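You operate a simulated robot arm through the tools that you are given. There is no shell and no other tool. Be economical: measure what you need, move in short steps, check, and stop when the job is done.

Carry out the task below with a simulated robot arm. There is one attempt and no reset: what you move stays moved.

JOB
Refill the tank to about 42 cm, then reset and restart the pump.
Fine: it tripped on low water; shut the drain before you fill.

The check looks at the end state, three seconds after you hand in, the way a careful person would. Anything else that was tipped, shoved, dropped, spilled or broken makes it a failure.

ROBOT AND FRAMES
A 6-joint arm with a two-finger gripper on a trunk, on a base that drives. Base frame: it is fixed to the floor where the robot stands at the start and does not move with it; the origin is under the middle of the robot, x ahead of it, y to its left, z up. Lengths are in cm, angles in rad, forces in N, time in s.
With the tool pointing down near the work surface it reaches from about 58 to 64 cm from the robot's upright axis, wherever it stands. Its first joint turns from -2.897 to 2.897 rad. Places, roughly: bypass knob [90, -140, 100]; drain lever of the tank [70, 0, 50]; fill lever of the tank [90, -10, 110]; power switch of the test rig [80, -150, 100]; reset button of the test rig [90, -170, 120]; start button of the test rig [90, -150, 120]; throttle knob [90, -120, 100]; water valve [90, -10, 90]. Payload 1.66 kg.
The tool frame sits at the grasp point between the pads (the TCP): z along the fingers, y along the line on which they close. The tips reach 1.6 cm beyond it. The gripper opens to 11.1 cm. The gripper's body begins 10.4 cm behind the TCP.
Orientation is that of the tool frame in the base frame, as [roll, pitch, yaw] about the fixed x, y, z axes, in that order (R = Rz(yaw) Ry(pitch) Rx(roll)). With the fingers straight down and closing along the base's y, the tool's x points along the base's -x, its y along +y and its z along -z.

CONTROLS
- The arm moves only by the tool arm_command. Its argument "rows" is a list of rows, each an object (a shift or turn left out is 0, a gripper value left out holds the last) with "dp": the shift along the tool's x, y, z in m, a list of three; "delta_rot": the turn, a rotation vector about the tool's x, y, z in rad, a list of three; "gripper": the opening, from 0 (shut) to 1 (fully open). In form: [{"dp": [tx, ty, tz], "delta_rot": [rx, ry, rz], "gripper": gripper}, ...]. A call has 1 to 8 rows; each row shifts and turns the commanded pose from where the row before left it, along the tool's axes as they then stand. A row lasts 0.2 s, in which the tool goes at most 5 cm and 0.15 rad; a call with a longer step from one row to the next is refused whole, and so is a gripper value outside its range. A pose out of reach is approached as far as the arm can. The call stops where the force on the tool passes 60 N (or 10 N more than at its start, if that is more) or the arm is blocked; 0.2 s more then pass. Each finger halts on what it meets, pressing with about 30 N; the grip force reading is that of the motor and also rises with nothing between the fingers. The clock runs only during rows and for 0.2 s after the last one: add rows that do not move to give the fingers time. The reply holds the time, the measured pose of the TCP, the force on the tool along the base axes, the opening and the grip force, in the units named above and with some noise, with the torque about the TCP (base axes, N m) and any sound that the robot's microphone picked up.
- Cameras (640 x 400 px; columns grow to the right, rows downward): "scene" is now at [6.21, 15.25, 145.85]; the picture's right is [-0.42, -0.91, 0.00], its down [-0.43, 0.20, -0.88] and it looks along [0.80, -0.37, -0.47] (base axes); focal length 238 px, centre (320, 200). "wrist" rides on the gripper at [7, 1.4, -14.3] in the tool frame; the picture's right is [-0.19, 0.98, 0.00], its down [-0.87, -0.17, -0.47] and it looks along [-0.46, -0.09, 0.88] (tool axes); focal length 230 px, centre (320, 200).
- snapshot(camera): a new picture of that camera. No time passes.
- lift_body(by): slides the trunk up (or, below 0, down) by that many cm; the arm and the scene camera ride with it, the base frame stays. It gives what a move gives, with no picture.
- steer(legs): drives the robot by 1 to 6 legs, each [ahead, left, turn to the left] in cm, cm and rad, along the robot's own axes; the way and the turn of a leg run together, so that a leg with both is an arc; at most 150 cm and 3.142 rad a leg. The arm and the cameras ride along, it lands a little off, and it stops where it bumps. It gives what a move gives.
- head_to(pan, tilt): turns the head with the scene camera to pan (to the left, within 2.094 rad either way) and tilt (down, from -0.506 to 1.204), counted from straight ahead of the robot. It gives what a move gives.
- probe_pixels(camera, pixels): for up to 12 pixels [column, row] of the newest picture of that camera ("zoom" is the newest enlarged one), the place [x, y, z] in the base frame of the surface seen there, good to about 0.2 cm. No time passes.
- enlarge(camera, box): a new picture of the part [left, top, right, bottom] of that camera's present view, enlarged. No time passes.
- sign_off(): hands the job in; it is judged then, once.

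Go step by step. Measure first, check grasps and placings, and put right what went wrong. The budget is 80 turns and 48 pictures, counting those below and the enlarged ones. Unless the task says otherwise, let go and move clear before handing in, and close with one line.

The tools are called after "Request:" as a command line: name --argument value ..., lists and objects as JSON in quotes. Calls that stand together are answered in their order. arm_command: Moves the arm, as the interface text tells. Its arguments: {"type":"object","properties":{"rows":{"type":"array"}},"required":["rows"]} The other tools are called the same way: lift_body (by) slides the trunk up or down; steer (legs) drives the base; head_to (pan, tilt) turns the head that bears the scene camera; snapshot (camera) takes a picture; probe_pixels (camera, pixels) gives the place of the surface under pixels of a picture; enlarge (camera, box) takes an enlarged picture of a part of a camera's view; sign_off () hands the job in.

At the start:

```text
t: 0.0
tool_pos: [44.45, 4.44, 138.51]
ee_rot: [3.141, 0.001, -3.141]
force: [-0.7, -0.5, -0.5]
torque: [0.0, 0.0, -0.01]
finger_gap: 11.09
finger_force: 0.1
trunk travel left (down, up): [-2.5, 56.5]
robot x, y, heading: [-0.15, 0.05, -0.001]
head pan, tilt: [-0.429, 0.492]
```

scene: 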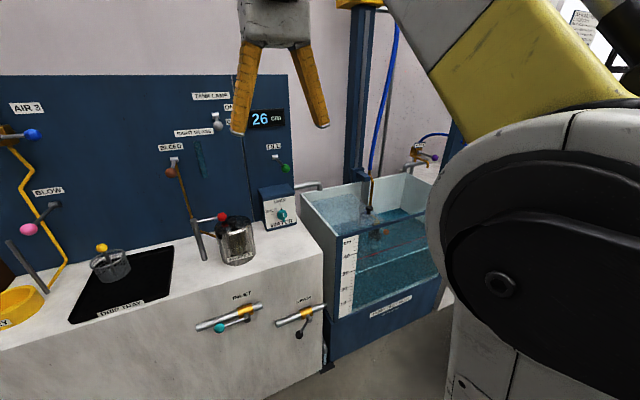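
wrist: 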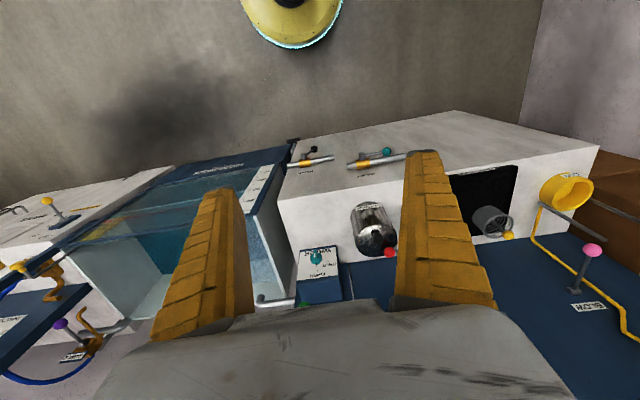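

The display shows 26 cm (pixel 262,120), with several levers at (237,325), (300,325), (285,168) and a water valve at (282,214). I'll zoom in to read the labels.

Request:
enlarge --camera "scene" --box '[140, 80, 340, 205]'

Request:
enlarge --camera "scene" --box '[180, 180, 400, 350]'

```text
3.20 times, centred on (240, 142) of scene
```

zoom: 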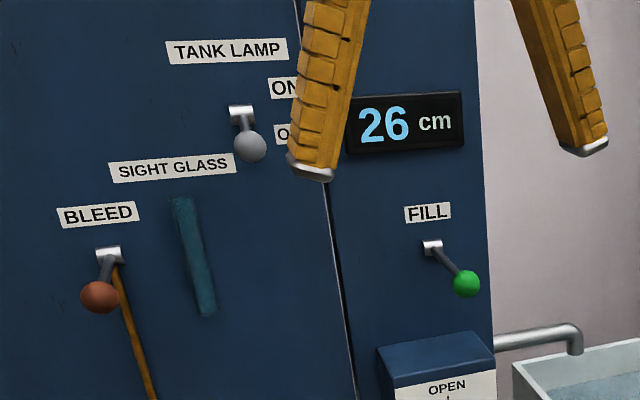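

```text
2.35 times, centred on (290, 265) of scene
```

zoom: 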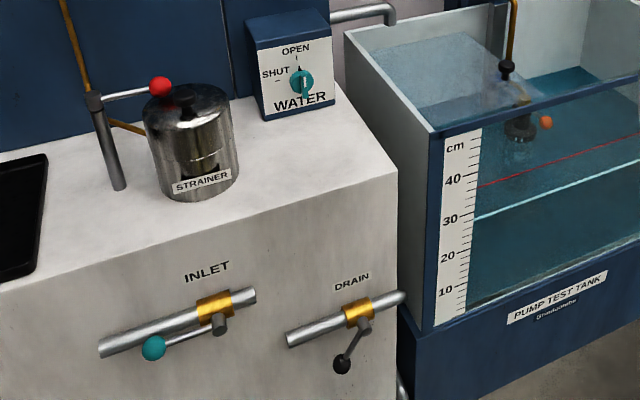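

The drain lever (black ball at ~297,335) hangs across/angled to its pipe and the water valve's state isn't clear. I'll look at the test rig on the right and measure the controls.

Request:
probe_pixels --camera "zoom" --pixels '[[343, 366], [365, 322], [355, 313], [294, 340], [402, 298], [302, 84], [303, 62], [280, 88], [154, 348], [216, 325], [470, 220], [390, 380]]'

Request:
head_to --pan -1.05 --tilt 0.35

Request:
snapshot --camera "scene"

```text
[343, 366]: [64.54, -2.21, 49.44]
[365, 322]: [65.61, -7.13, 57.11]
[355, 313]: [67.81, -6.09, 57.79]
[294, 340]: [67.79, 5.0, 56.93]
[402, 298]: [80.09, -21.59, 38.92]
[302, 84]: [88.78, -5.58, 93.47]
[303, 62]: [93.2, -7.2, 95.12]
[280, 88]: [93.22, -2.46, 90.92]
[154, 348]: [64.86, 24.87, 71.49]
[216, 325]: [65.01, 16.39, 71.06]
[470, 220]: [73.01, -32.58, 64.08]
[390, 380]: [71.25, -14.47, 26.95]
```

```text
t: 1.0
tool_pos: [44.56, 4.28, 138.36]
ee_rot: [-3.141, 0.0, -3.14]
force: [-0.9, -0.8, -0.1]
torque: [0.01, 0.0, 0.02]
finger_gap: 11.08
finger_force: 0.1
trunk travel left (down, up): [-2.5, 56.5]
robot x, y, heading: [-0.09, 0.15, 0.001]
head pan, tilt: [-1.051, 0.351]
```

```text
43 pictures are left
```

scene: 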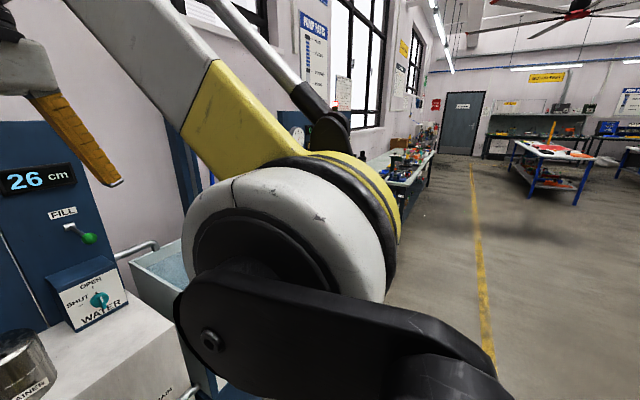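

The arm hides the rig, but a poster shows at (313,50) and papers at (343,92). I'll zoom on those and also on the water valve.

Request:
enlarge --camera "scene" --box '[290, 0, 370, 110]'

Request:
enlarge --camera "scene" --box '[0, 150, 160, 350]'

```text
3.64 times, centred on (330, 55) of scene
```

zoom: 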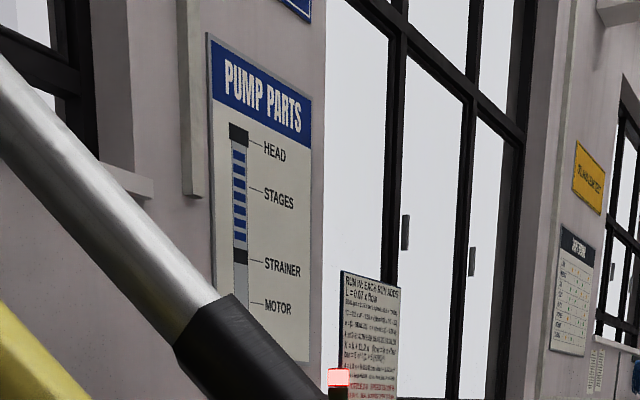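

```text
2.00 times, centred on (80, 250) of scene
```

zoom: 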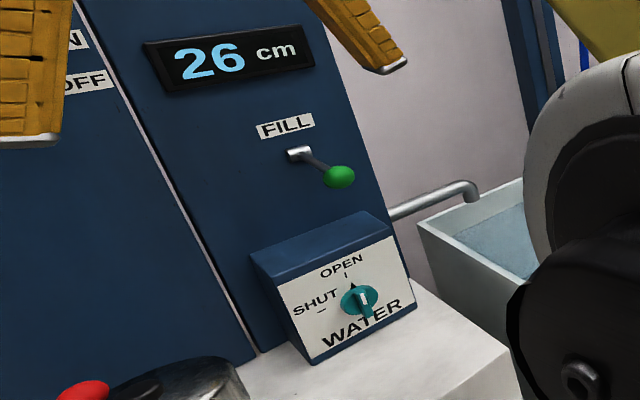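

The water valve points to OPEN, the fill lever hangs low, and the drain lever is partway (ball at 64.5,-2.2,49.4, pivot at y≈-7). I'll tilt the tool 45° forward with closed fingers to work on the drain lever.

Request:
arm_command --rows '[{"delta_rot": [0, -0.131, 0], "gripper": 0}, {"delta_rot": [0, -0.131, 0]}, {"delta_rot": [0, -0.131, 0]}, {"delta_rot": [0, -0.131, 0]}, {"delta_rot": [0, -0.131, 0]}, {"delta_rot": [0, -0.131, 0]}, {"dp": [0.035, 0, 0.035]}, {"dp": [0.035, 0, 0.035]}]'

Request:
head_to --pan -0.35 --tilt 0.75

Request:
enlarge --camera "scene" --box '[160, 100, 480, 300]'

```text
t: 2.8
tool_pos: [44.66, 4.71, 128.48]
ee_rot: [3.141, 0.786, -3.14]
force: [-0.1, 0.4, -0.7]
torque: [0.01, 0.05, 0.01]
finger_gap: 0.0
finger_force: 28.8
trunk travel left (down, up): [-2.5, 56.5]
robot x, y, heading: [0.28, -0.21, -0.0]
head pan, tilt: [-1.051, 0.351]
```

```text
t: 3.9
tool_pos: [44.72, 4.66, 128.57]
ee_rot: [3.142, 0.786, 3.141]
force: [0.1, -0.1, -1.1]
torque: [0.01, 0.0, 0.01]
finger_gap: 0.01
finger_force: 28.0
trunk travel left (down, up): [-2.5, 56.5]
robot x, y, heading: [0.13, -0.01, 0.002]
head pan, tilt: [-0.351, 0.75]
```

```text
2.00 times, centred on (320, 200) of scene
```

zoom: 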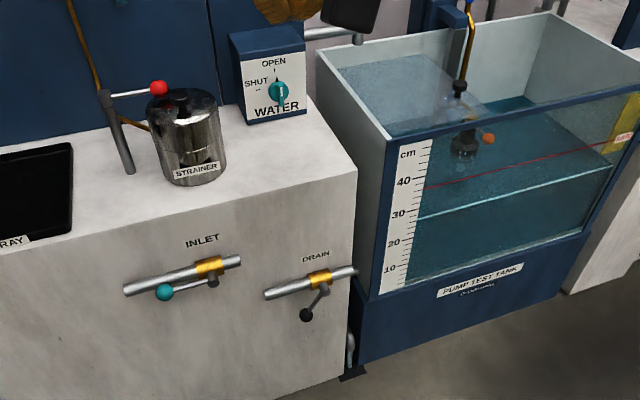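

Good clear view: drain ball at zoom (306,315), pivot at (323,288), pipe (268,295)-(350,270). Probing these precisely.

Request:
enlarge --camera "scene" --box '[270, 210, 370, 275]'

```text
6.15 times, centred on (320, 242) of scene
```

zoom: 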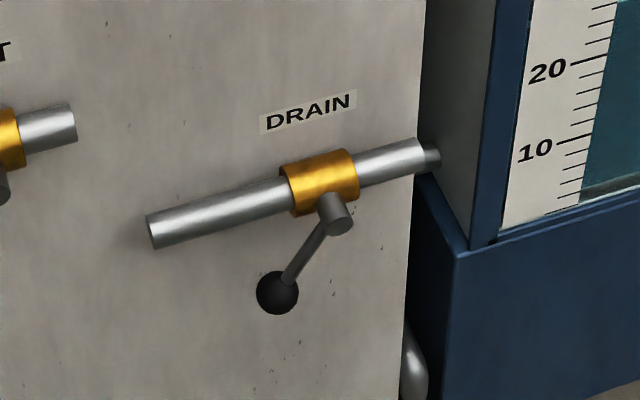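

Request:
probe_pixels --camera "zoom" --pixels '[[277, 293], [260, 290], [294, 296], [277, 312], [306, 250], [338, 213], [320, 180], [150, 230], [415, 155], [230, 330]]'

```text
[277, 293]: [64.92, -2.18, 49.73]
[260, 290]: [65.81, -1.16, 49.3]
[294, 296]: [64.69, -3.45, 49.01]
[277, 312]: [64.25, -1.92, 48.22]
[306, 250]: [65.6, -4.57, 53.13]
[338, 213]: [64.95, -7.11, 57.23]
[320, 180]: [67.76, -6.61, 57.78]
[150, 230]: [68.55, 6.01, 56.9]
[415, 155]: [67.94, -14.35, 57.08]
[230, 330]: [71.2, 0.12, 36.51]
```

Ball centre ≈ (65.3,-2.4,49), pivot at (65,-7.2,57); shut should be lever straight down (across the pipe). Descending toward it.

Request:
arm_command --rows '[{"dp": [0.034, 0, 0.034]}, {"dp": [0.034, 0, 0.034]}, {"dp": [0.034, 0, 0.034]}, {"dp": [0.034, 0, 0.034]}, {"dp": [0.034, 0, 0.034]}, {"dp": [0.034, 0, 0.034]}, {"dp": [0.034, 0, 0.034]}, {"dp": [0.034, 0, 0.034]}]'

Request:
arm_command --rows '[{"dp": [0.034, 0, 0.034]}, {"dp": [0.034, 0, 0.034]}, {"dp": [0.034, 0, 0.034]}, {"dp": [0.034, 0, 0.034]}, {"dp": [0.034, 0, 0.034]}, {}]'

```text
t: 5.7
tool_pos: [44.98, 4.21, 89.93]
ee_rot: [-3.141, 0.785, -3.141]
force: [-1.0, 0.4, 0.2]
torque: [0.02, -0.05, 0.02]
finger_gap: 0.0
finger_force: 28.3
trunk travel left (down, up): [-2.5, 56.5]
robot x, y, heading: [-0.03, -0.31, 0.001]
head pan, tilt: [-0.351, 0.75]
```

```text
t: 7.1
tool_pos: [46.85, 4.66, 87.84]
ee_rot: [-3.14, 0.786, 3.141]
force: [-0.7, -0.4, -1.8]
torque: [0.0, 0.01, 0.03]
finger_gap: 0.0
finger_force: 28.5
out of reach, approached as far as the arm can: row 1, 2, 3, 4, 5
trunk travel left (down, up): [-2.5, 56.5]
robot x, y, heading: [-0.42, -0.07, -0.002]
head pan, tilt: [-0.351, 0.75]
```

The tool stuck at z≈88 because it is too close in. I'll go outward to x≈60 and then retry downward.

Request:
arm_command --rows '[{"dp": [-0.033, 0, 0.033]}, {"dp": [-0.033, 0, 0.033]}, {"dp": [-0.033, 0, 0.033]}, {}]'

```text
t: 8.1
tool_pos: [60.95, 4.33, 87.76]
ee_rot: [3.141, 0.785, -3.141]
force: [0.6, 0.6, 0.7]
torque: [0.0, -0.02, -0.02]
finger_gap: 0.0
finger_force: 28.4
trunk travel left (down, up): [-2.5, 56.5]
robot x, y, heading: [0.14, 0.21, 0.0]
head pan, tilt: [-0.351, 0.75]
```

Now descending at x≈61 in front of the bench face (x≈71).

Request:
arm_command --rows '[{"dp": [0.034, 0, 0.034]}, {"dp": [0.034, 0, 0.034]}, {"dp": [0.034, 0, 0.034]}, {"dp": [0.034, 0, 0.034]}, {"dp": [0.034, 0, 0.034]}, {"dp": [0.034, 0, 0.034]}, {}]'

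```text
t: 9.4
tool_pos: [70.15, 5.59, 70.2]
ee_rot: [-3.141, 0.787, 3.14]
force: [-34.8, -1.0, 20.9]
torque: [0.03, -0.54, 0.01]
finger_gap: 0.05
finger_force: 26.9
out of reach, approached as far as the arm can: row 2, 3, 4, 5, 6
trunk travel left (down, up): [-2.5, 56.5]
robot x, y, heading: [-0.21, 0.24, 0.001]
head pan, tilt: [-0.351, 0.75]
stopped in row 6: the force on the tool passed its limit at 64 N (the readings are from after the stop); the commanded pose is now the measured one
```

The solver slid the tool outward into the bench face (force 64 N), so low poses need more reach. I'll back the base off 20 cm.

Request:
steer --legs '[[-20, 0, 0]]'

Request:
snapshot --camera "scene"

```text
t: 11.0
tool_pos: [50.97, 5.3, 69.96]
ee_rot: [-3.139, 0.784, 3.137]
force: [0.7, 0.7, 0.4]
torque: [0.0, -0.03, 0.01]
finger_gap: 0.02
finger_force: 28.4
trunk travel left (down, up): [-2.5, 56.5]
robot x, y, heading: [-19.43, 0.01, -0.001]
head pan, tilt: [-0.351, 0.75]
```

```text
38 pictures are left
```

scene: 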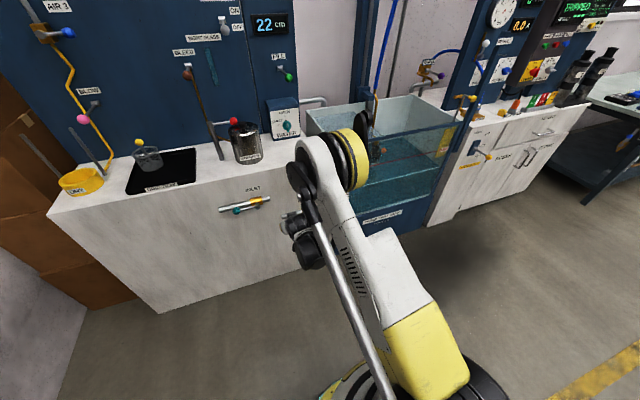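

Level reads 22 now — the drain really is leaking. Nothing is disturbed; the tool is free, so I move forward and down together toward the ball's left side.

Request:
arm_command --rows '[{"dp": [-0.028, 0, 0.028]}, {"dp": [-0.028, 0, 0.028]}, {"dp": [0.028, 0, 0.028]}, {"dp": [0.028, 0, 0.028]}, {}]'

```text
t: 12.2
tool_pos: [58.99, 5.19, 62.18]
ee_rot: [-3.141, 0.784, 3.138]
force: [0.3, -0.9, 0.7]
torque: [0.04, 0.04, -0.01]
finger_gap: 0.02
finger_force: 28.5
trunk travel left (down, up): [-2.5, 56.5]
robot x, y, heading: [-19.71, 0.43, -0.005]
head pan, tilt: [-0.351, 0.75]
```

Working. Continue to (64.8, 5, 50).

Request:
arm_command --rows '[{"dp": [0.014, 0, 0.042]}, {"dp": [0.014, 0, 0.042]}, {"dp": [0.017, 0, 0.039]}, {}]'

```text
t: 13.2
tool_pos: [61.05, 5.34, 57.33]
ee_rot: [-3.141, 0.785, 3.137]
force: [0.0, -0.3, 0.7]
torque: [-0.03, 0.02, -0.02]
finger_gap: 0.0
finger_force: 29.3
out of reach, approached as far as the arm can: row 2, 3
trunk travel left (down, up): [-2.5, 56.5]
robot x, y, heading: [-19.81, -0.1, -0.003]
head pan, tilt: [-0.351, 0.75]
```

Clamped at rel. (81, 57). I'll lower the trunk and test which direction the limit lies by pulling in 6 cm and descending.

Request:
lift_body --by -2.5

Request:
arm_command --rows '[{"dp": [0.03, 0, -0.03]}, {"dp": [0.03, 0, 0.03]}, {}]'

```text
t: 13.9
tool_pos: [61.27, 5.44, 54.75]
ee_rot: [-3.141, 0.785, 3.139]
force: [-0.9, -0.3, 0.4]
torque: [-0.02, -0.02, -0.02]
finger_gap: 0.02
finger_force: 28.5
trunk travel left (down, up): [0.0, 59.0]
robot x, y, heading: [-19.37, 0.03, -0.002]
head pan, tilt: [-0.351, 0.75]
```

```text
t: 14.7
tool_pos: [56.66, 5.27, 53.16]
ee_rot: [-3.14, 0.782, 3.138]
force: [0.4, -0.1, -0.2]
torque: [-0.02, 0.0, 0.0]
finger_gap: 0.0
finger_force: 28.7
out of reach, approached as far as the arm can: row 2
trunk travel left (down, up): [0.0, 59.0]
robot x, y, heading: [-19.71, -0.22, -0.004]
head pan, tilt: [-0.351, 0.75]
```

At rel. x≈76 the floor is z≈53. A steeper tool should go lower: rotating 0.3 rad toward down and testing a descent.

Request:
arm_command --rows '[{"delta_rot": [0, 0.15, 0]}, {"delta_rot": [0, 0.15, 0]}, {"dp": [0.014, 0, 0.026]}, {"dp": [0.014, 0, 0.026]}, {}]'

```text
t: 15.9
tool_pos: [55.0, 5.05, 50.28]
ee_rot: [-3.14, 0.485, 3.138]
force: [0.0, -0.5, -0.6]
torque: [0.01, 0.02, -0.02]
finger_gap: 0.01
finger_force: 28.3
out of reach, approached as far as the arm can: row 3, 4
trunk travel left (down, up): [0.0, 59.0]
robot x, y, heading: [-19.56, -0.06, -0.003]
head pan, tilt: [-0.351, 0.75]
```

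Now TCP at z 50.3, tip ≈ 48.9. Driving forward 9.5 cm puts the fingers beside the ball's left.

Request:
steer --legs '[[9.5, 0, 0]]'

Request:
snapshot --camera "wrist"

```text
t: 17.1
tool_pos: [64.64, 4.91, 50.27]
ee_rot: [-3.14, 0.483, 3.136]
force: [-1.3, 0.0, 0.5]
torque: [0.03, 0.0, 0.03]
finger_gap: 0.01
finger_force: 28.3
trunk travel left (down, up): [0.0, 59.0]
robot x, y, heading: [-9.82, -0.05, 0.001]
head pan, tilt: [-0.351, 0.75]
```

```text
37 pictures are left
```

wrist: 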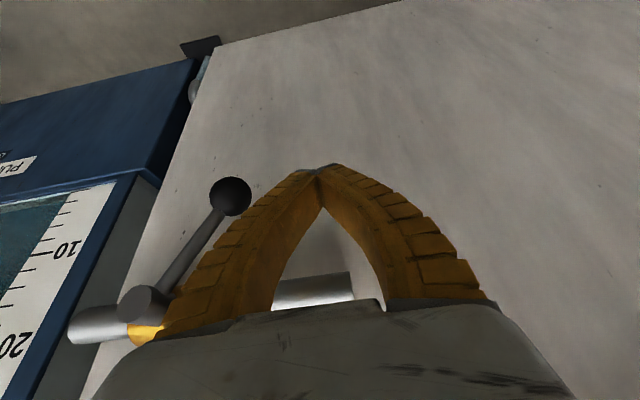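

The wrist view shows the ball (230,195) just left of the closed fingers, the pivot stub at (143,300). I pull back slightly to clear the stub, then push toward -y.

Request:
arm_command --rows '[{"dp": [0.0071, 0, -0.0037]}, {"dp": [0, -0.03, 0]}, {"dp": [0, -0.02, 0]}, {"dp": [0, -0.015, 0]}, {"dp": [0, -0.01, 0]}, {}]'

Request:
snapshot --camera "wrist"

```text
t: 18.4
tool_pos: [63.69, -2.63, 50.2]
ee_rot: [-3.139, 0.483, 3.137]
force: [-1.3, 0.6, -0.5]
torque: [-0.01, -0.02, 0.0]
finger_gap: 0.01
finger_force: 29.3
trunk travel left (down, up): [0.0, 59.0]
robot x, y, heading: [-10.03, 0.08, -0.006]
head pan, tilt: [-0.351, 0.75]
```

```text
36 pictures are left
```

wrist: 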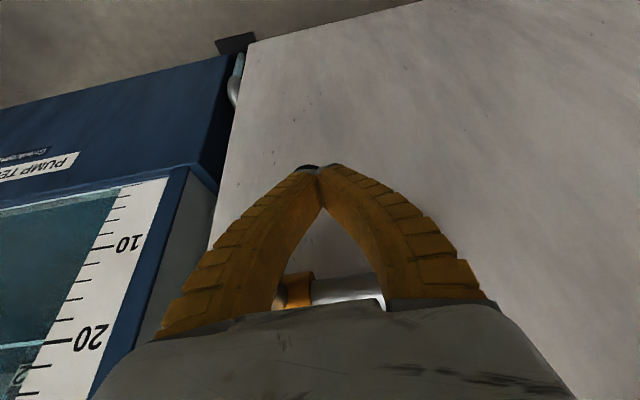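

The ball is hidden behind the left finger; checking with the scene camera whether it moved.

Request:
enlarge --camera "scene" --box '[200, 150, 440, 300]'

```text
2.67 times, centred on (320, 225) of scene
```

zoom: 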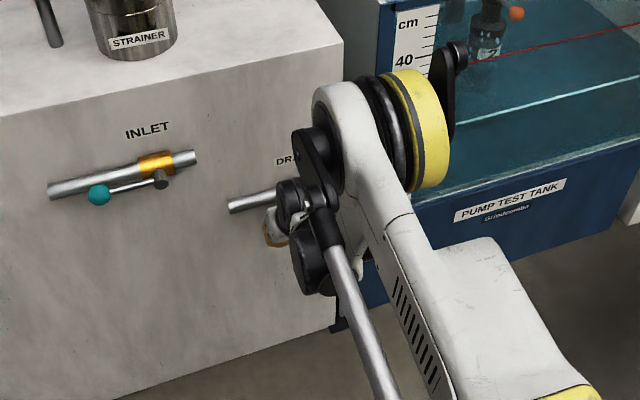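

Unclear. I'll back off 5 cm in +y and look again.

Request:
arm_command --rows '[{"dp": [0, 0.04, 0]}, {"dp": [0, 0.035, 0]}, {}]'

Request:
snapshot --camera "wrist"

```text
t: 19.2
tool_pos: [63.92, 5.25, 50.17]
ee_rot: [-3.14, 0.484, 3.137]
force: [0.5, -0.3, 0.4]
torque: [-0.03, 0.02, 0.0]
finger_gap: 0.0
finger_force: 28.3
trunk travel left (down, up): [0.0, 59.0]
robot x, y, heading: [-9.81, -0.05, -0.002]
head pan, tilt: [-0.351, 0.75]
```

```text
34 pictures are left
```

wrist: 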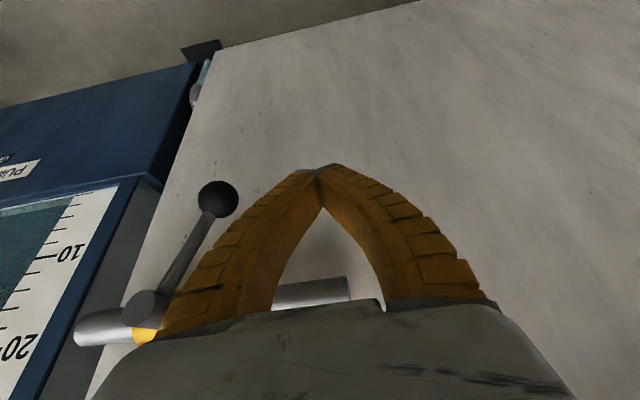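

The lever moved a bit (ball now (218,198), more upright relative to pivot (146,307)). Pushing further to y≈-5.5.

Request:
arm_command --rows '[{"dp": [0, -0.04, 0]}, {"dp": [0, -0.04, 0]}, {"dp": [0, -0.01, 0]}, {"dp": [0, -0.01, 0]}, {"dp": [0, -0.005, 0]}, {}]'

Request:
arm_command --rows '[{"dp": [0, 0.045, 0]}, {"dp": [0, 0.045, 0]}, {}]'

Request:
snapshot --camera "wrist"

```text
t: 20.6
tool_pos: [63.77, -5.32, 50.26]
ee_rot: [3.141, 0.481, 3.138]
force: [-16.8, 18.7, -4.1]
torque: [0.11, 0.09, 0.06]
finger_gap: 0.0
finger_force: 29.1
trunk travel left (down, up): [0.0, 59.0]
robot x, y, heading: [-10.09, 0.34, -0.005]
head pan, tilt: [-0.351, 0.75]
```

```text
t: 21.4
tool_pos: [64.04, 3.48, 50.4]
ee_rot: [-3.141, 0.483, 3.137]
force: [-0.8, 0.9, -1.4]
torque: [-0.02, -0.02, 0.03]
finger_gap: 0.0
finger_force: 28.2
trunk travel left (down, up): [0.0, 59.0]
robot x, y, heading: [-9.86, 0.18, -0.006]
head pan, tilt: [-0.351, 0.75]
```

```text
33 pictures are left
```

wrist: 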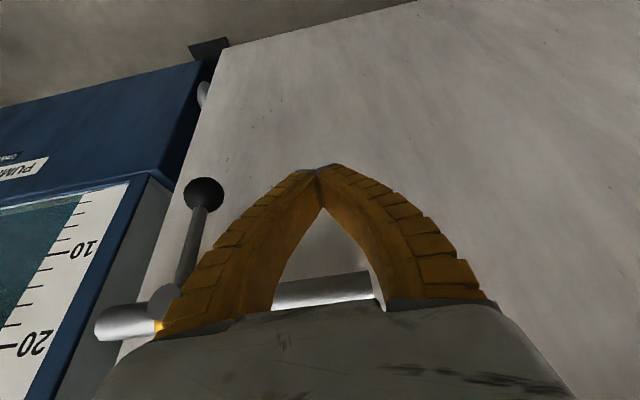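

Ball at (204,195), pivot (167,300): nearly there. Probing, with 18 N reading at the push end.

Request:
probe_pixels --camera "wrist" --pixels '[[204, 195], [192, 235], [165, 300], [190, 196], [217, 196]]'

```text
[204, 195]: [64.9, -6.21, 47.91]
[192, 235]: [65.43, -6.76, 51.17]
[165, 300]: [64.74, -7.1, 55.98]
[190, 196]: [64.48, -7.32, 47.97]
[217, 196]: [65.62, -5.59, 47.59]
```

Ball y ≈ -6.4 vs pivot ≈ -7.1: ~5° short of straight down. One more push, ~1 cm further, pulled back 0.3 cm from the stub.

Request:
arm_command --rows '[{"dp": [0.002, -0.045, -0.001]}, {"dp": [0, -0.04, 0]}, {"dp": [0, -0.01, 0]}, {"dp": [0, -0.008, 0]}, {}]'

Request:
arm_command --rows '[{"dp": [0, 0.045, 0]}, {"dp": [0, 0.045, 0]}, {}]'

Request:
snapshot --camera "wrist"

Request:
probe_pixels --camera "wrist" --pixels '[[190, 190], [195, 195], [200, 195], [180, 240], [185, 240], [160, 300]]'

```text
t: 22.6
tool_pos: [63.63, -6.84, 50.48]
ee_rot: [-3.141, 0.483, 3.137]
force: [-0.4, -0.7, -0.3]
torque: [0.02, -0.01, -0.04]
finger_gap: 0.0
finger_force: 28.5
trunk travel left (down, up): [0.0, 59.0]
robot x, y, heading: [-10.34, -0.18, -0.004]
head pan, tilt: [-0.351, 0.75]
```

```text
t: 23.4
tool_pos: [63.63, 2.36, 50.1]
ee_rot: [-3.141, 0.482, 3.137]
force: [-0.1, 1.0, 0.0]
torque: [0.01, 0.01, -0.02]
finger_gap: 0.02
finger_force: 28.7
trunk travel left (down, up): [0.0, 59.0]
robot x, y, heading: [-10.44, 0.24, -0.007]
head pan, tilt: [-0.351, 0.75]
```

```text
32 pictures are left
```

wrist: 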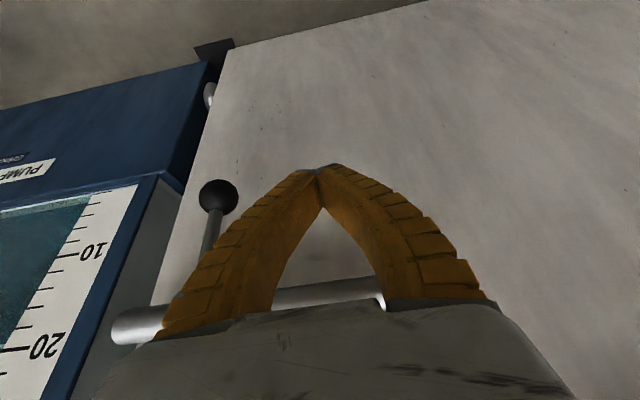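

```text
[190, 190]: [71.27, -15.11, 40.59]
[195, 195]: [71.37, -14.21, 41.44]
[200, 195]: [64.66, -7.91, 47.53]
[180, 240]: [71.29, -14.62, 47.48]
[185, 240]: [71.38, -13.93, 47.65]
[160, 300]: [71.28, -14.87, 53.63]
```

The ball seems unchanged (~y -6.5), the fingers slid past in front. I'll push again, 1 cm deeper, and read the force.

Request:
arm_command --rows '[{"dp": [-0.01, 0, 0.006]}, {"dp": [0, -0.04, 0]}, {"dp": [0, -0.025, 0]}, {"dp": [0, -0.01, 0]}, {"dp": [0, -0.005, 0]}, {}]'

Request:
arm_command --rows '[{"dp": [0, -0.005, 0]}, {}]'

Request:
snapshot --camera "wrist"

```text
t: 25.0
tool_pos: [64.41, -4.6, 50.16]
ee_rot: [3.134, 0.48, -3.139]
force: [-7.7, 11.0, -1.6]
torque: [-0.01, -0.04, -0.04]
finger_gap: 0.0
finger_force: 28.4
trunk travel left (down, up): [0.0, 59.0]
robot x, y, heading: [-10.36, -0.28, -0.0]
head pan, tilt: [-0.351, 0.75]
stopped in row 6: the force on the tool passed its limit at 61 N (the readings are from after the stop); the commanded pose is now the measured one
```

```text
t: 25.6
tool_pos: [64.48, -4.74, 50.29]
ee_rot: [3.132, 0.479, -3.135]
force: [-4.4, 44.9, -0.1]
torque: [-0.16, -0.01, 0.53]
finger_gap: 0.05
finger_force: 27.6
trunk travel left (down, up): [0.0, 59.0]
robot x, y, heading: [-10.5, -0.22, 0.001]
head pan, tilt: [-0.351, 0.75]
```

```text
31 pictures are left
```

wrist: 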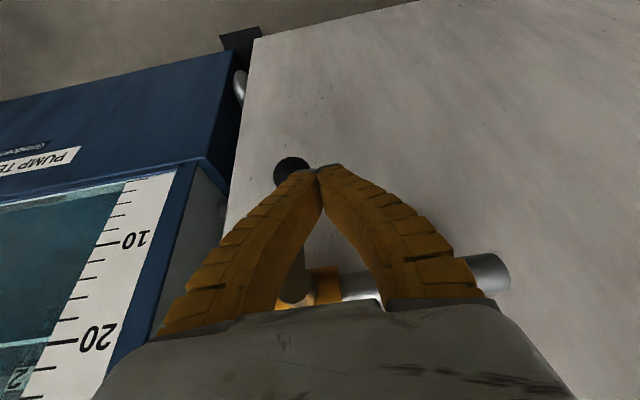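

45–60 N with no motion: the drain lever is at its hard stop, ball centre ≈ y -7, straight down → shut. Retreating and looking at the panel with the display.

Request:
arm_command --rows '[{"dp": [0, 0.03, 0]}, {"dp": [0, 0.02, 0]}, {"dp": [0.02, 0, -0.04]}, {"dp": [0.02, 0, -0.04]}]'

Request:
steer --legs '[[-15, 0, 0]]'

Request:
head_to --pan -0.35 --tilt 0.5

Request:
snapshot --camera "scene"

```text
t: 26.6
tool_pos: [58.01, -0.47, 55.48]
ee_rot: [3.135, 0.479, -3.141]
force: [0.0, -0.5, -0.2]
torque: [-0.03, 0.0, -0.03]
finger_gap: 0.03
finger_force: 28.8
out of reach, approached as far as the arm can: row 4
trunk travel left (down, up): [0.0, 59.0]
robot x, y, heading: [-10.51, 0.14, 0.003]
head pan, tilt: [-0.351, 0.75]
```

```text
t: 28.0
tool_pos: [43.19, -0.66, 55.54]
ee_rot: [3.135, 0.479, 3.139]
force: [-0.6, 0.3, 0.1]
torque: [-0.01, 0.04, -0.01]
finger_gap: 0.0
finger_force: 28.4
trunk travel left (down, up): [0.0, 59.0]
robot x, y, heading: [-25.04, 0.03, -0.004]
head pan, tilt: [-0.351, 0.75]
```

```text
t: 28.8
tool_pos: [43.19, -0.59, 55.57]
ee_rot: [3.134, 0.479, 3.141]
force: [-0.6, 0.0, 0.3]
torque: [0.03, -0.01, 0.02]
finger_gap: 0.0
finger_force: 28.9
trunk travel left (down, up): [0.0, 59.0]
robot x, y, heading: [-24.98, 0.12, -0.005]
head pan, tilt: [-0.351, 0.499]
```

```text
30 pictures are left
```

scene: 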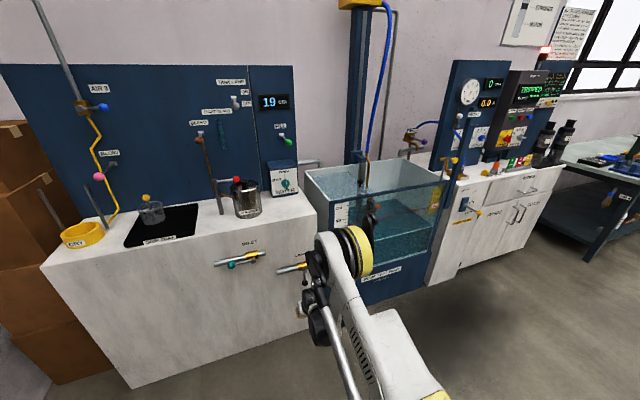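

Level reads 19 now; the rig is visible at the right (490,100). Zooming on rig and panel.

Request:
enlarge --camera "scene" --box '[440, 40, 600, 180]'

Request:
enlarge --camera "scene" --box '[240, 80, 330, 210]'

Request:
probe_pixels --camera "zoom" --pixels '[[297, 188], [304, 180]]'

```text
2.86 times, centred on (520, 110) of scene
```

zoom: 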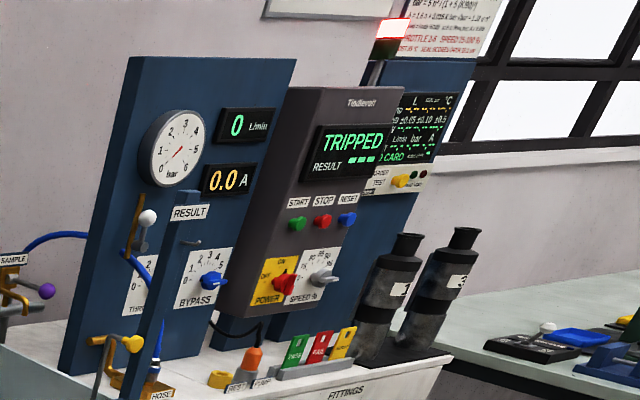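

```text
3.08 times, centred on (285, 145) of scene
```

zoom: 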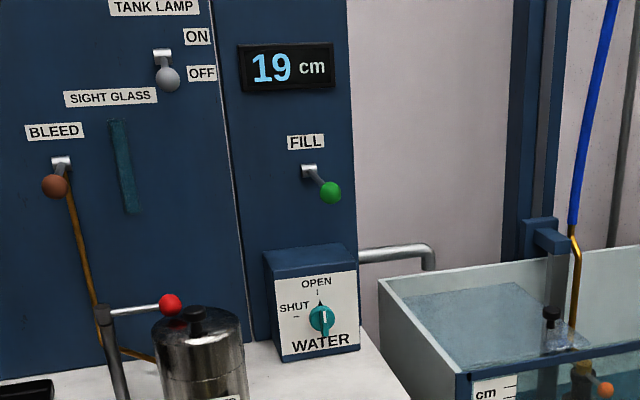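

```text
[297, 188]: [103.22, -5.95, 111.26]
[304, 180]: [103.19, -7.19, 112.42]
```

Fill lever is a toggle, ball at zoom (330,192), now down. Measuring it, along with neighbours.

Request:
probe_pixels --camera "zoom" --pixels '[[330, 192], [321, 190], [340, 192], [330, 183], [330, 201], [309, 170], [316, 180], [300, 88], [320, 255], [320, 318], [306, 142]]'

```text
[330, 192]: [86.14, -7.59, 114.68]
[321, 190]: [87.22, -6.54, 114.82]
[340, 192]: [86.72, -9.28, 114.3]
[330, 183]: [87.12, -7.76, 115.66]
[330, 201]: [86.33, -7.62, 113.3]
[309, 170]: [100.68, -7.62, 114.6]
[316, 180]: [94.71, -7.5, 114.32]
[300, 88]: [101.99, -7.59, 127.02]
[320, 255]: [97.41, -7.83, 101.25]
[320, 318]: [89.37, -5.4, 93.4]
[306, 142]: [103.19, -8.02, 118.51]
```

The fill lever sticks straight out along x at z≈114.5 (ball at x≈87.3). Comparing with lamp and bleed levers to understand its throw.

Request:
probe_pixels --camera "zoom" --pixels '[[168, 80], [162, 55], [163, 66], [55, 187], [62, 162], [60, 173], [197, 37], [202, 73]]'

```text
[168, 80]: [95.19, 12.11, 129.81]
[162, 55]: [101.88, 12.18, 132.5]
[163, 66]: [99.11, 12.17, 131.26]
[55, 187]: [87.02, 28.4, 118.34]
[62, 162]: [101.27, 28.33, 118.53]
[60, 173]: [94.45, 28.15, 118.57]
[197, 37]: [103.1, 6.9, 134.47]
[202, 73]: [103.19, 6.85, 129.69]
```

Fill and bleed are long horizontal levers; I'll straddle the ball with fingers above and below so I can move it either way. First raise trunk and arm here, clear of the bench.

Request:
lift_body --by 20

Request:
arm_command --rows '[{"dp": [-0.021, 0, -0.04]}, {"dp": [-0.021, 0, -0.04]}, {"dp": [-0.021, 0, -0.04]}, {"dp": [-0.021, 0, -0.04]}, {"dp": [-0.021, 0, -0.04]}, {"dp": [-0.021, 0, -0.04]}, {"dp": [-0.021, 0, -0.04]}, {"dp": [-0.021, 0, -0.04]}]'

Request:
arm_command --rows '[{"delta_rot": [0, -0.14, 0]}, {"delta_rot": [0, -0.14, 0]}, {"delta_rot": [0, -0.14, 0]}, {"delta_rot": [0, -0.14, 0]}, {"delta_rot": [0, -0.14, 0]}, {"delta_rot": [0, -0.14, 0]}, {"delta_rot": [0, -0.14, 0]}, {"delta_rot": [0, -0.112, 0]}]'

```text
t: 30.9
tool_pos: [43.13, -0.6, 75.57]
ee_rot: [3.133, 0.478, 3.139]
force: [0.9, 0.4, -0.1]
torque: [0.01, -0.03, -0.02]
finger_gap: 0.0
finger_force: 28.3
trunk travel left (down, up): [-20.0, 39.0]
robot x, y, heading: [-25.12, 0.29, 0.0]
head pan, tilt: [-0.351, 0.499]
```

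```text
t: 32.8
tool_pos: [43.06, -0.72, 112.06]
ee_rot: [3.136, 0.477, 3.139]
force: [0.6, 0.7, -0.6]
torque: [-0.03, 0.0, 0.0]
finger_gap: 0.0
finger_force: 28.7
trunk travel left (down, up): [-20.0, 39.0]
robot x, y, heading: [-24.66, 0.1, -0.006]
head pan, tilt: [-0.351, 0.499]
```

```text
t: 34.5
tool_pos: [45.16, -0.72, 114.02]
ee_rot: [3.0, 1.529, 3.007]
force: [0.4, 0.5, 0.6]
torque: [-0.02, 0.04, -0.02]
finger_gap: 0.01
finger_force: 28.9
out of reach, approached as far as the arm can: row 7, 8
trunk travel left (down, up): [-20.0, 39.0]
robot x, y, heading: [-25.2, -0.09, -0.0]
head pan, tilt: [-0.351, 0.499]
```

Tool is now horizontal. Rolling 90° so that fingers close vertically, and opening to ~6.5 cm.

Request:
arm_command --rows '[{"delta_rot": [0, 0, 0.15], "gripper": 0.6}, {"delta_rot": [0, 0, 0.15]}, {"delta_rot": [0, 0, 0.15]}, {"delta_rot": [0, 0, 0.15]}, {"delta_rot": [0, 0, 0.15]}, {"delta_rot": [0, 0, 0.15]}, {"delta_rot": [0, 0, 0.15]}, {"delta_rot": [0, 0, 0.15]}]'

Request:
arm_command --rows '[{"delta_rot": [0, 0, 0.15]}, {"delta_rot": [0, 0, 0.15]}, {"delta_rot": [0, 0, 0.07]}, {}]'

```text
t: 36.4
tool_pos: [45.73, -0.64, 114.59]
ee_rot: [1.574, 0.364, 1.572]
force: [0.0, 0.3, -0.6]
torque: [-0.01, -0.01, 0.05]
finger_gap: 6.87
finger_force: 1.3
out of reach, approached as far as the arm can: row 1
trunk travel left (down, up): [-20.0, 39.0]
robot x, y, heading: [-24.71, -0.19, -0.006]
head pan, tilt: [-0.351, 0.499]
```

```text
t: 37.4
tool_pos: [45.66, -0.69, 114.66]
ee_rot: [1.575, -0.006, 1.573]
force: [0.0, 1.0, -0.7]
torque: [0.01, 0.04, 0.01]
finger_gap: 6.81
finger_force: 1.1
trunk travel left (down, up): [-20.0, 39.0]
robot x, y, heading: [-24.61, 0.02, -0.003]
head pan, tilt: [-0.351, 0.499]
```

Orientation right (tool x=+Y, y=+Z, z=+X). Shift y by -7 and drive forward 29 cm, then check by wrist view.

Request:
arm_command --rows '[{"dp": [-0.035, 0, 0]}, {"dp": [-0.035, 0, 0]}, {}]'

Request:
steer --legs '[[29, 0, 0]]'

Request:
snapshot --camera "wrist"

Request:
snapshot --camera "scene"

```text
t: 38.1
tool_pos: [45.68, -7.61, 114.47]
ee_rot: [1.573, -0.005, 1.572]
force: [0.7, -0.8, 0.2]
torque: [0.0, 0.03, -0.02]
finger_gap: 6.86
finger_force: 1.5
trunk travel left (down, up): [-20.0, 39.0]
robot x, y, heading: [-24.86, 0.15, 0.0]
head pan, tilt: [-0.351, 0.499]
```

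```text
t: 40.2
tool_pos: [75.39, -7.2, 114.52]
ee_rot: [1.573, -0.005, 1.578]
force: [0.5, 0.2, 0.3]
torque: [0.0, -0.01, -0.05]
finger_gap: 6.8
finger_force: 1.2
trunk travel left (down, up): [-20.0, 39.0]
robot x, y, heading: [4.81, -0.13, 0.005]
head pan, tilt: [-0.351, 0.499]
```

```text
27 pictures are left
```

wrist: 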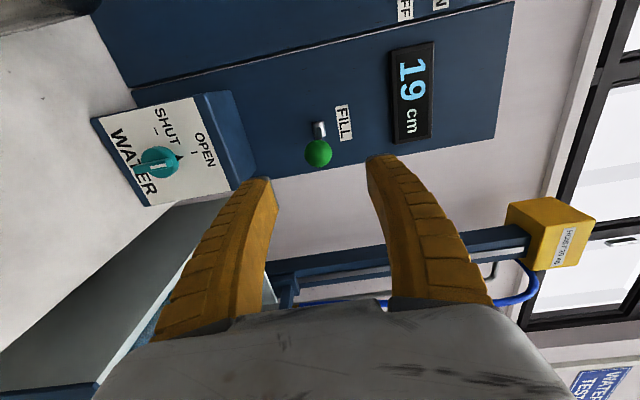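

```text
26 pictures are left
```

scene: 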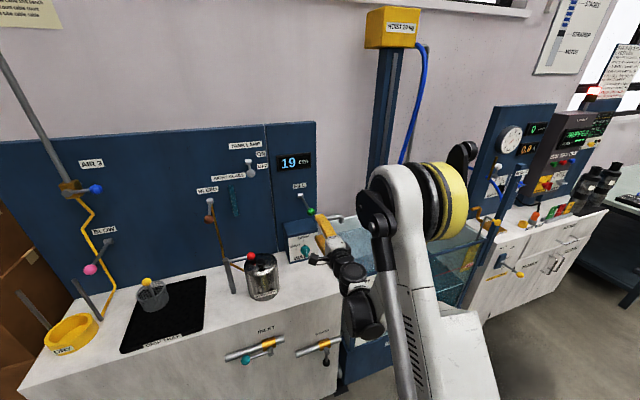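

Level is steady at 19, so the drain is shut. Water valve pointer reads OPEN, and the ball (318,153) is centred between fingers. Advancing 12 cm.

Request:
arm_command --rows '[{"dp": [-0.004, 0, 0.04]}, {"dp": [0, 0, 0.04]}, {"dp": [0, 0, 0.038]}, {}]'

Request:
snapshot --camera "wrist"

```text
t: 41.2
tool_pos: [87.1, -7.37, 114.56]
ee_rot: [1.573, -0.005, 1.577]
force: [-0.2, -0.3, 0.4]
torque: [0.01, -0.02, -0.01]
finger_gap: 6.85
finger_force: 1.4
trunk travel left (down, up): [-20.0, 39.0]
robot x, y, heading: [4.38, 0.02, 0.004]
head pan, tilt: [-0.351, 0.499]
```

```text
25 pictures are left
```

wrist: 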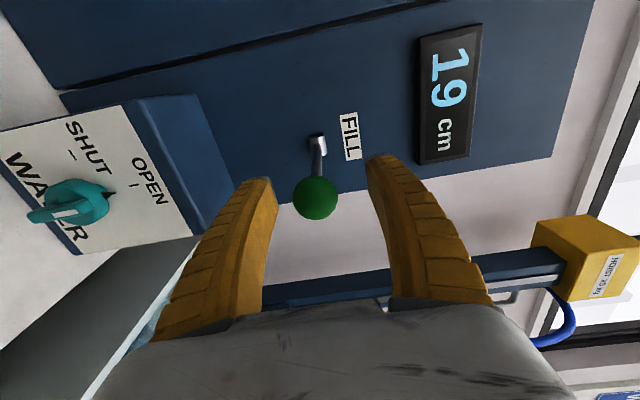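

Ball sits between the fingers. Narrowing to a loose 3.5 cm straddle and trying a small downward move.

Request:
arm_command --rows '[{"gripper": 0.32}, {}, {"dp": [0, -0.01, 0]}, {"dp": [0, -0.008, 0]}, {"dp": [0, -0.007, 0]}, {}]'

Request:
enlarge --camera "wrist" --box '[160, 0, 560, 250]'

```text
t: 42.6
tool_pos: [87.07, -7.5, 111.94]
ee_rot: [1.572, -0.005, 1.58]
force: [-0.3, -0.8, 1.5]
torque: [0.01, -0.01, 0.01]
finger_gap: 3.9
finger_force: 2.5
trunk travel left (down, up): [-20.0, 39.0]
robot x, y, heading: [4.65, -0.19, 0.005]
head pan, tilt: [-0.351, 0.499]
```

```text
1.60 times, centred on (360, 125) of wrist
```

zoom: 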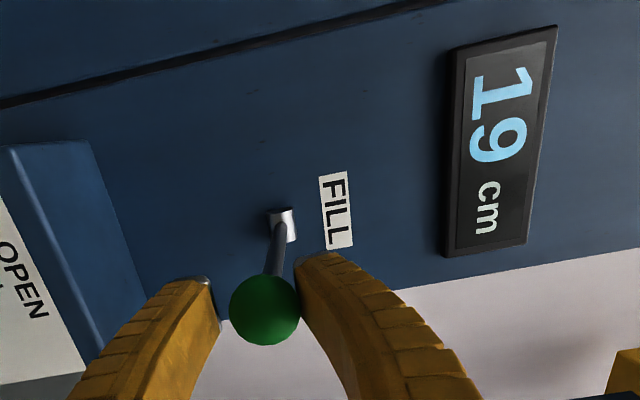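

The ball follows down easily, level still 19. Continue down 3 cm.

Request:
arm_command --rows '[{"dp": [0, -0.01, 0.001]}, {"dp": [0, -0.01, 0.002]}, {"dp": [0, -0.01, 0.003]}, {}]'

Request:
enlarge --camera "wrist" --box '[160, 0, 560, 250]'

```text
t: 43.6
tool_pos: [87.65, -7.7, 108.97]
ee_rot: [1.573, -0.007, 1.578]
force: [-1.3, -0.3, 2.9]
torque: [0.02, -0.07, 0.02]
finger_gap: 3.98
finger_force: 2.9
trunk travel left (down, up): [-20.0, 39.0]
robot x, y, heading: [4.73, -0.05, 0.006]
head pan, tilt: [-0.351, 0.499]
```

```text
1.60 times, centred on (360, 125) of wrist
```

zoom: 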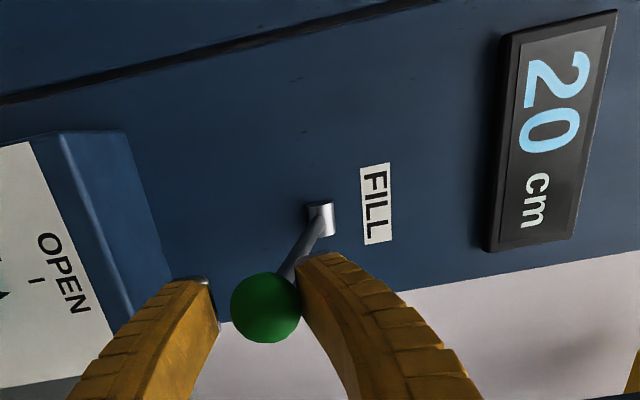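

It fills: 20 cm. Holding to measure the rate.

Request:
arm_command --rows '[{}, {}, {}, {}, {}, {}, {}, {}]'

Request:
enlarge --camera "scene" --box '[230, 130, 350, 210]'

```text
t: 45.4
tool_pos: [87.67, -7.55, 109.01]
ee_rot: [1.573, -0.005, 1.577]
force: [0.6, 0.0, 2.0]
torque: [0.0, -0.02, -0.01]
finger_gap: 3.97
finger_force: 3.4
trunk travel left (down, up): [-20.0, 39.0]
robot x, y, heading: [4.86, 0.61, 0.007]
head pan, tilt: [-0.351, 0.499]
```

```text
5.00 times, centred on (290, 170) of scene
```

zoom: 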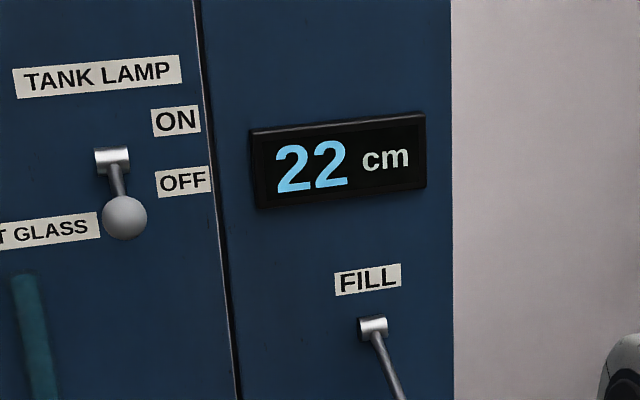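

About 1.2 cm/s. Need ~20 cm more; holding four more calls (~7 s) then check.

Request:
arm_command --rows '[{}, {}, {}, {}, {}, {}, {}, {}]'

Request:
arm_command --rows '[{}, {}, {}, {}, {}, {}, {}, {}]'

Request:
arm_command --rows '[{}, {}, {}, {}, {}, {}, {}, {}]'

Request:
arm_command --rows '[{}, {}, {}, {}, {}, {}, {}, {}]'

Request:
enlarge --camera "scene" --box '[230, 130, 350, 210]'

```text
t: 47.2
tool_pos: [87.59, -7.65, 108.84]
ee_rot: [1.572, -0.007, 1.578]
force: [-0.1, -0.9, 2.8]
torque: [-0.02, -0.01, 0.0]
finger_gap: 3.97
finger_force: 2.9
trunk travel left (down, up): [-20.0, 39.0]
robot x, y, heading: [4.34, -0.27, 0.006]
head pan, tilt: [-0.351, 0.499]
```

```text
t: 49.0
tool_pos: [87.75, -7.56, 108.96]
ee_rot: [1.574, -0.005, 1.577]
force: [-0.6, -0.4, 1.8]
torque: [-0.02, -0.02, -0.08]
finger_gap: 3.99
finger_force: 3.4
trunk travel left (down, up): [-20.0, 39.0]
robot x, y, heading: [4.42, -0.07, 0.001]
head pan, tilt: [-0.351, 0.499]
```

```text
t: 50.8
tool_pos: [87.73, -7.65, 108.98]
ee_rot: [1.574, -0.004, 1.576]
force: [-0.1, -0.3, 2.5]
torque: [-0.01, -0.05, 0.01]
finger_gap: 4.0
finger_force: 3.1
trunk travel left (down, up): [-20.0, 39.0]
robot x, y, heading: [4.89, 0.4, 0.004]
head pan, tilt: [-0.351, 0.499]
```

```text
t: 52.6
tool_pos: [87.64, -7.63, 108.96]
ee_rot: [1.574, -0.005, 1.578]
force: [-1.2, -0.7, 3.9]
torque: [0.01, -0.03, -0.02]
finger_gap: 3.98
finger_force: 3.4
trunk travel left (down, up): [-20.0, 39.0]
robot x, y, heading: [4.78, 0.04, 0.0]
head pan, tilt: [-0.351, 0.499]
```

```text
5.00 times, centred on (290, 170) of scene
```

zoom: 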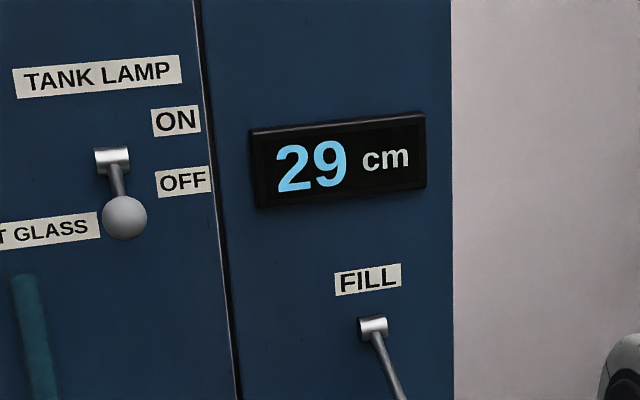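

Rate ≈ 1 cm/s, 13 cm to go. Six more holds (~10.8 s) should give ~40.

Request:
arm_command --rows '[{}, {}, {}, {}, {}, {}, {}, {}]'

Request:
arm_command --rows '[{}, {}, {}, {}, {}, {}, {}, {}]'

Request:
arm_command --rows '[{}, {}, {}, {}, {}, {}, {}, {}]'

Request:
arm_command --rows '[{}, {}, {}, {}, {}, {}, {}, {}]'

Request:
arm_command --rows '[{}, {}, {}, {}, {}, {}, {}, {}]'

Request:
arm_command --rows '[{}, {}, {}, {}, {}, {}, {}]'

Request:
enlarge --camera "scene" --box '[230, 130, 350, 210]'

```text
t: 54.4
tool_pos: [87.74, -7.67, 108.97]
ee_rot: [1.573, -0.006, 1.577]
force: [0.2, -0.4, 3.3]
torque: [-0.01, 0.0, 0.01]
finger_gap: 3.99
finger_force: 2.8
trunk travel left (down, up): [-20.0, 39.0]
robot x, y, heading: [4.6, -0.6, 0.006]
head pan, tilt: [-0.351, 0.499]
```

```text
t: 56.2
tool_pos: [87.7, -7.56, 108.85]
ee_rot: [1.573, -0.005, 1.576]
force: [0.0, -0.4, 2.2]
torque: [-0.02, -0.01, 0.0]
finger_gap: 3.96
finger_force: 3.2
trunk travel left (down, up): [-20.0, 39.0]
robot x, y, heading: [4.78, 0.22, 0.003]
head pan, tilt: [-0.351, 0.499]
```

```text
t: 58.0
tool_pos: [87.67, -7.6, 108.95]
ee_rot: [1.573, -0.005, 1.578]
force: [-0.6, -0.7, 2.2]
torque: [-0.04, 0.0, 0.01]
finger_gap: 3.97
finger_force: 3.1
trunk travel left (down, up): [-20.0, 39.0]
robot x, y, heading: [5.1, 0.12, 0.005]
head pan, tilt: [-0.351, 0.499]
```

```text
t: 59.8
tool_pos: [87.67, -7.54, 108.86]
ee_rot: [1.572, -0.005, 1.577]
force: [-0.6, -0.3, 2.9]
torque: [-0.04, 0.01, -0.01]
finger_gap: 3.97
finger_force: 3.7
trunk travel left (down, up): [-20.0, 39.0]
robot x, y, heading: [4.34, -0.31, 0.007]
head pan, tilt: [-0.351, 0.499]
```

```text
t: 61.6
tool_pos: [87.78, -7.61, 108.91]
ee_rot: [1.573, -0.005, 1.579]
force: [-0.1, -0.8, 2.2]
torque: [-0.01, -0.02, -0.03]
finger_gap: 3.95
finger_force: 3.0
trunk travel left (down, up): [-20.0, 39.0]
robot x, y, heading: [4.6, 0.11, 0.006]
head pan, tilt: [-0.351, 0.499]
```

```text
t: 63.2
tool_pos: [87.75, -7.62, 108.98]
ee_rot: [1.572, -0.006, 1.578]
force: [-0.5, -2.3, 2.6]
torque: [-0.01, -0.05, 0.01]
finger_gap: 3.97
finger_force: 3.1
trunk travel left (down, up): [-20.0, 39.0]
robot x, y, heading: [4.74, 0.0, -0.002]
head pan, tilt: [-0.351, 0.499]
```

```text
5.00 times, centred on (290, 170) of scene
```

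zoom: 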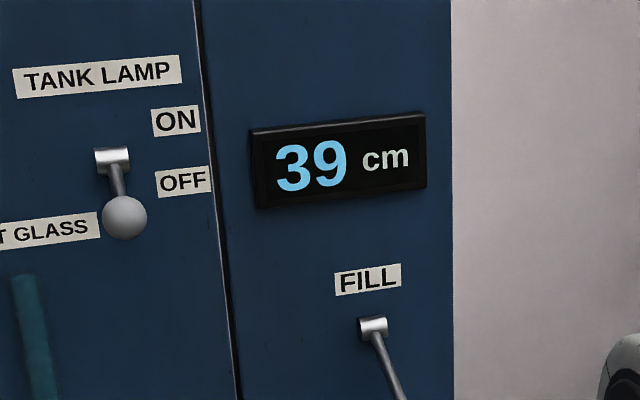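

39 cm. Hold ~2 s more, then raise the lever back to horizontal.

Request:
arm_command --rows '[{}, {}, {}, {}, {}, {}, {}, {}]'

Request:
arm_command --rows '[{}, {"dp": [0, 0.015, -0.003]}, {"dp": [0, 0.015, -0.002]}, {"dp": [0, 0.015, -0.001]}, {"dp": [0, 0.01, 0]}, {}]'

Request:
enlarge --camera "wrist" --box '[160, 0, 560, 250]'

```text
t: 65.0
tool_pos: [87.72, -7.47, 108.94]
ee_rot: [1.573, -0.005, 1.577]
force: [0.8, -0.3, 1.8]
torque: [0.02, 0.01, 0.0]
finger_gap: 3.98
finger_force: 3.0
trunk travel left (down, up): [-20.0, 39.0]
robot x, y, heading: [4.76, 0.33, 0.006]
head pan, tilt: [-0.351, 0.499]
```

```text
t: 66.4
tool_pos: [87.23, -7.62, 114.54]
ee_rot: [1.574, -0.005, 1.576]
force: [-1.3, 0.1, -5.0]
torque: [0.02, 0.06, -0.02]
finger_gap: 4.09
finger_force: 4.0
trunk travel left (down, up): [-20.0, 39.0]
robot x, y, heading: [5.15, 0.03, 0.003]
head pan, tilt: [-0.351, 0.499]
```

```text
1.60 times, centred on (360, 125) of wrist
```

zoom: 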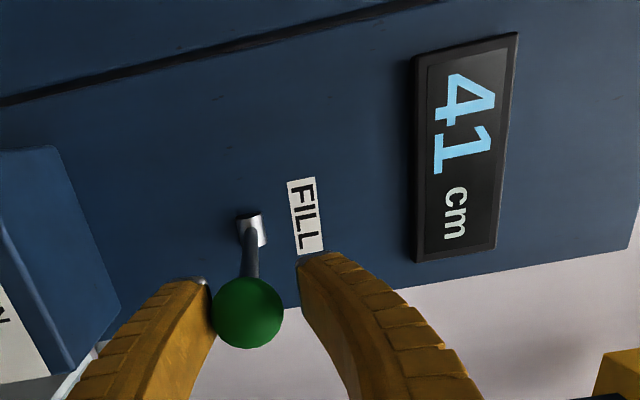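

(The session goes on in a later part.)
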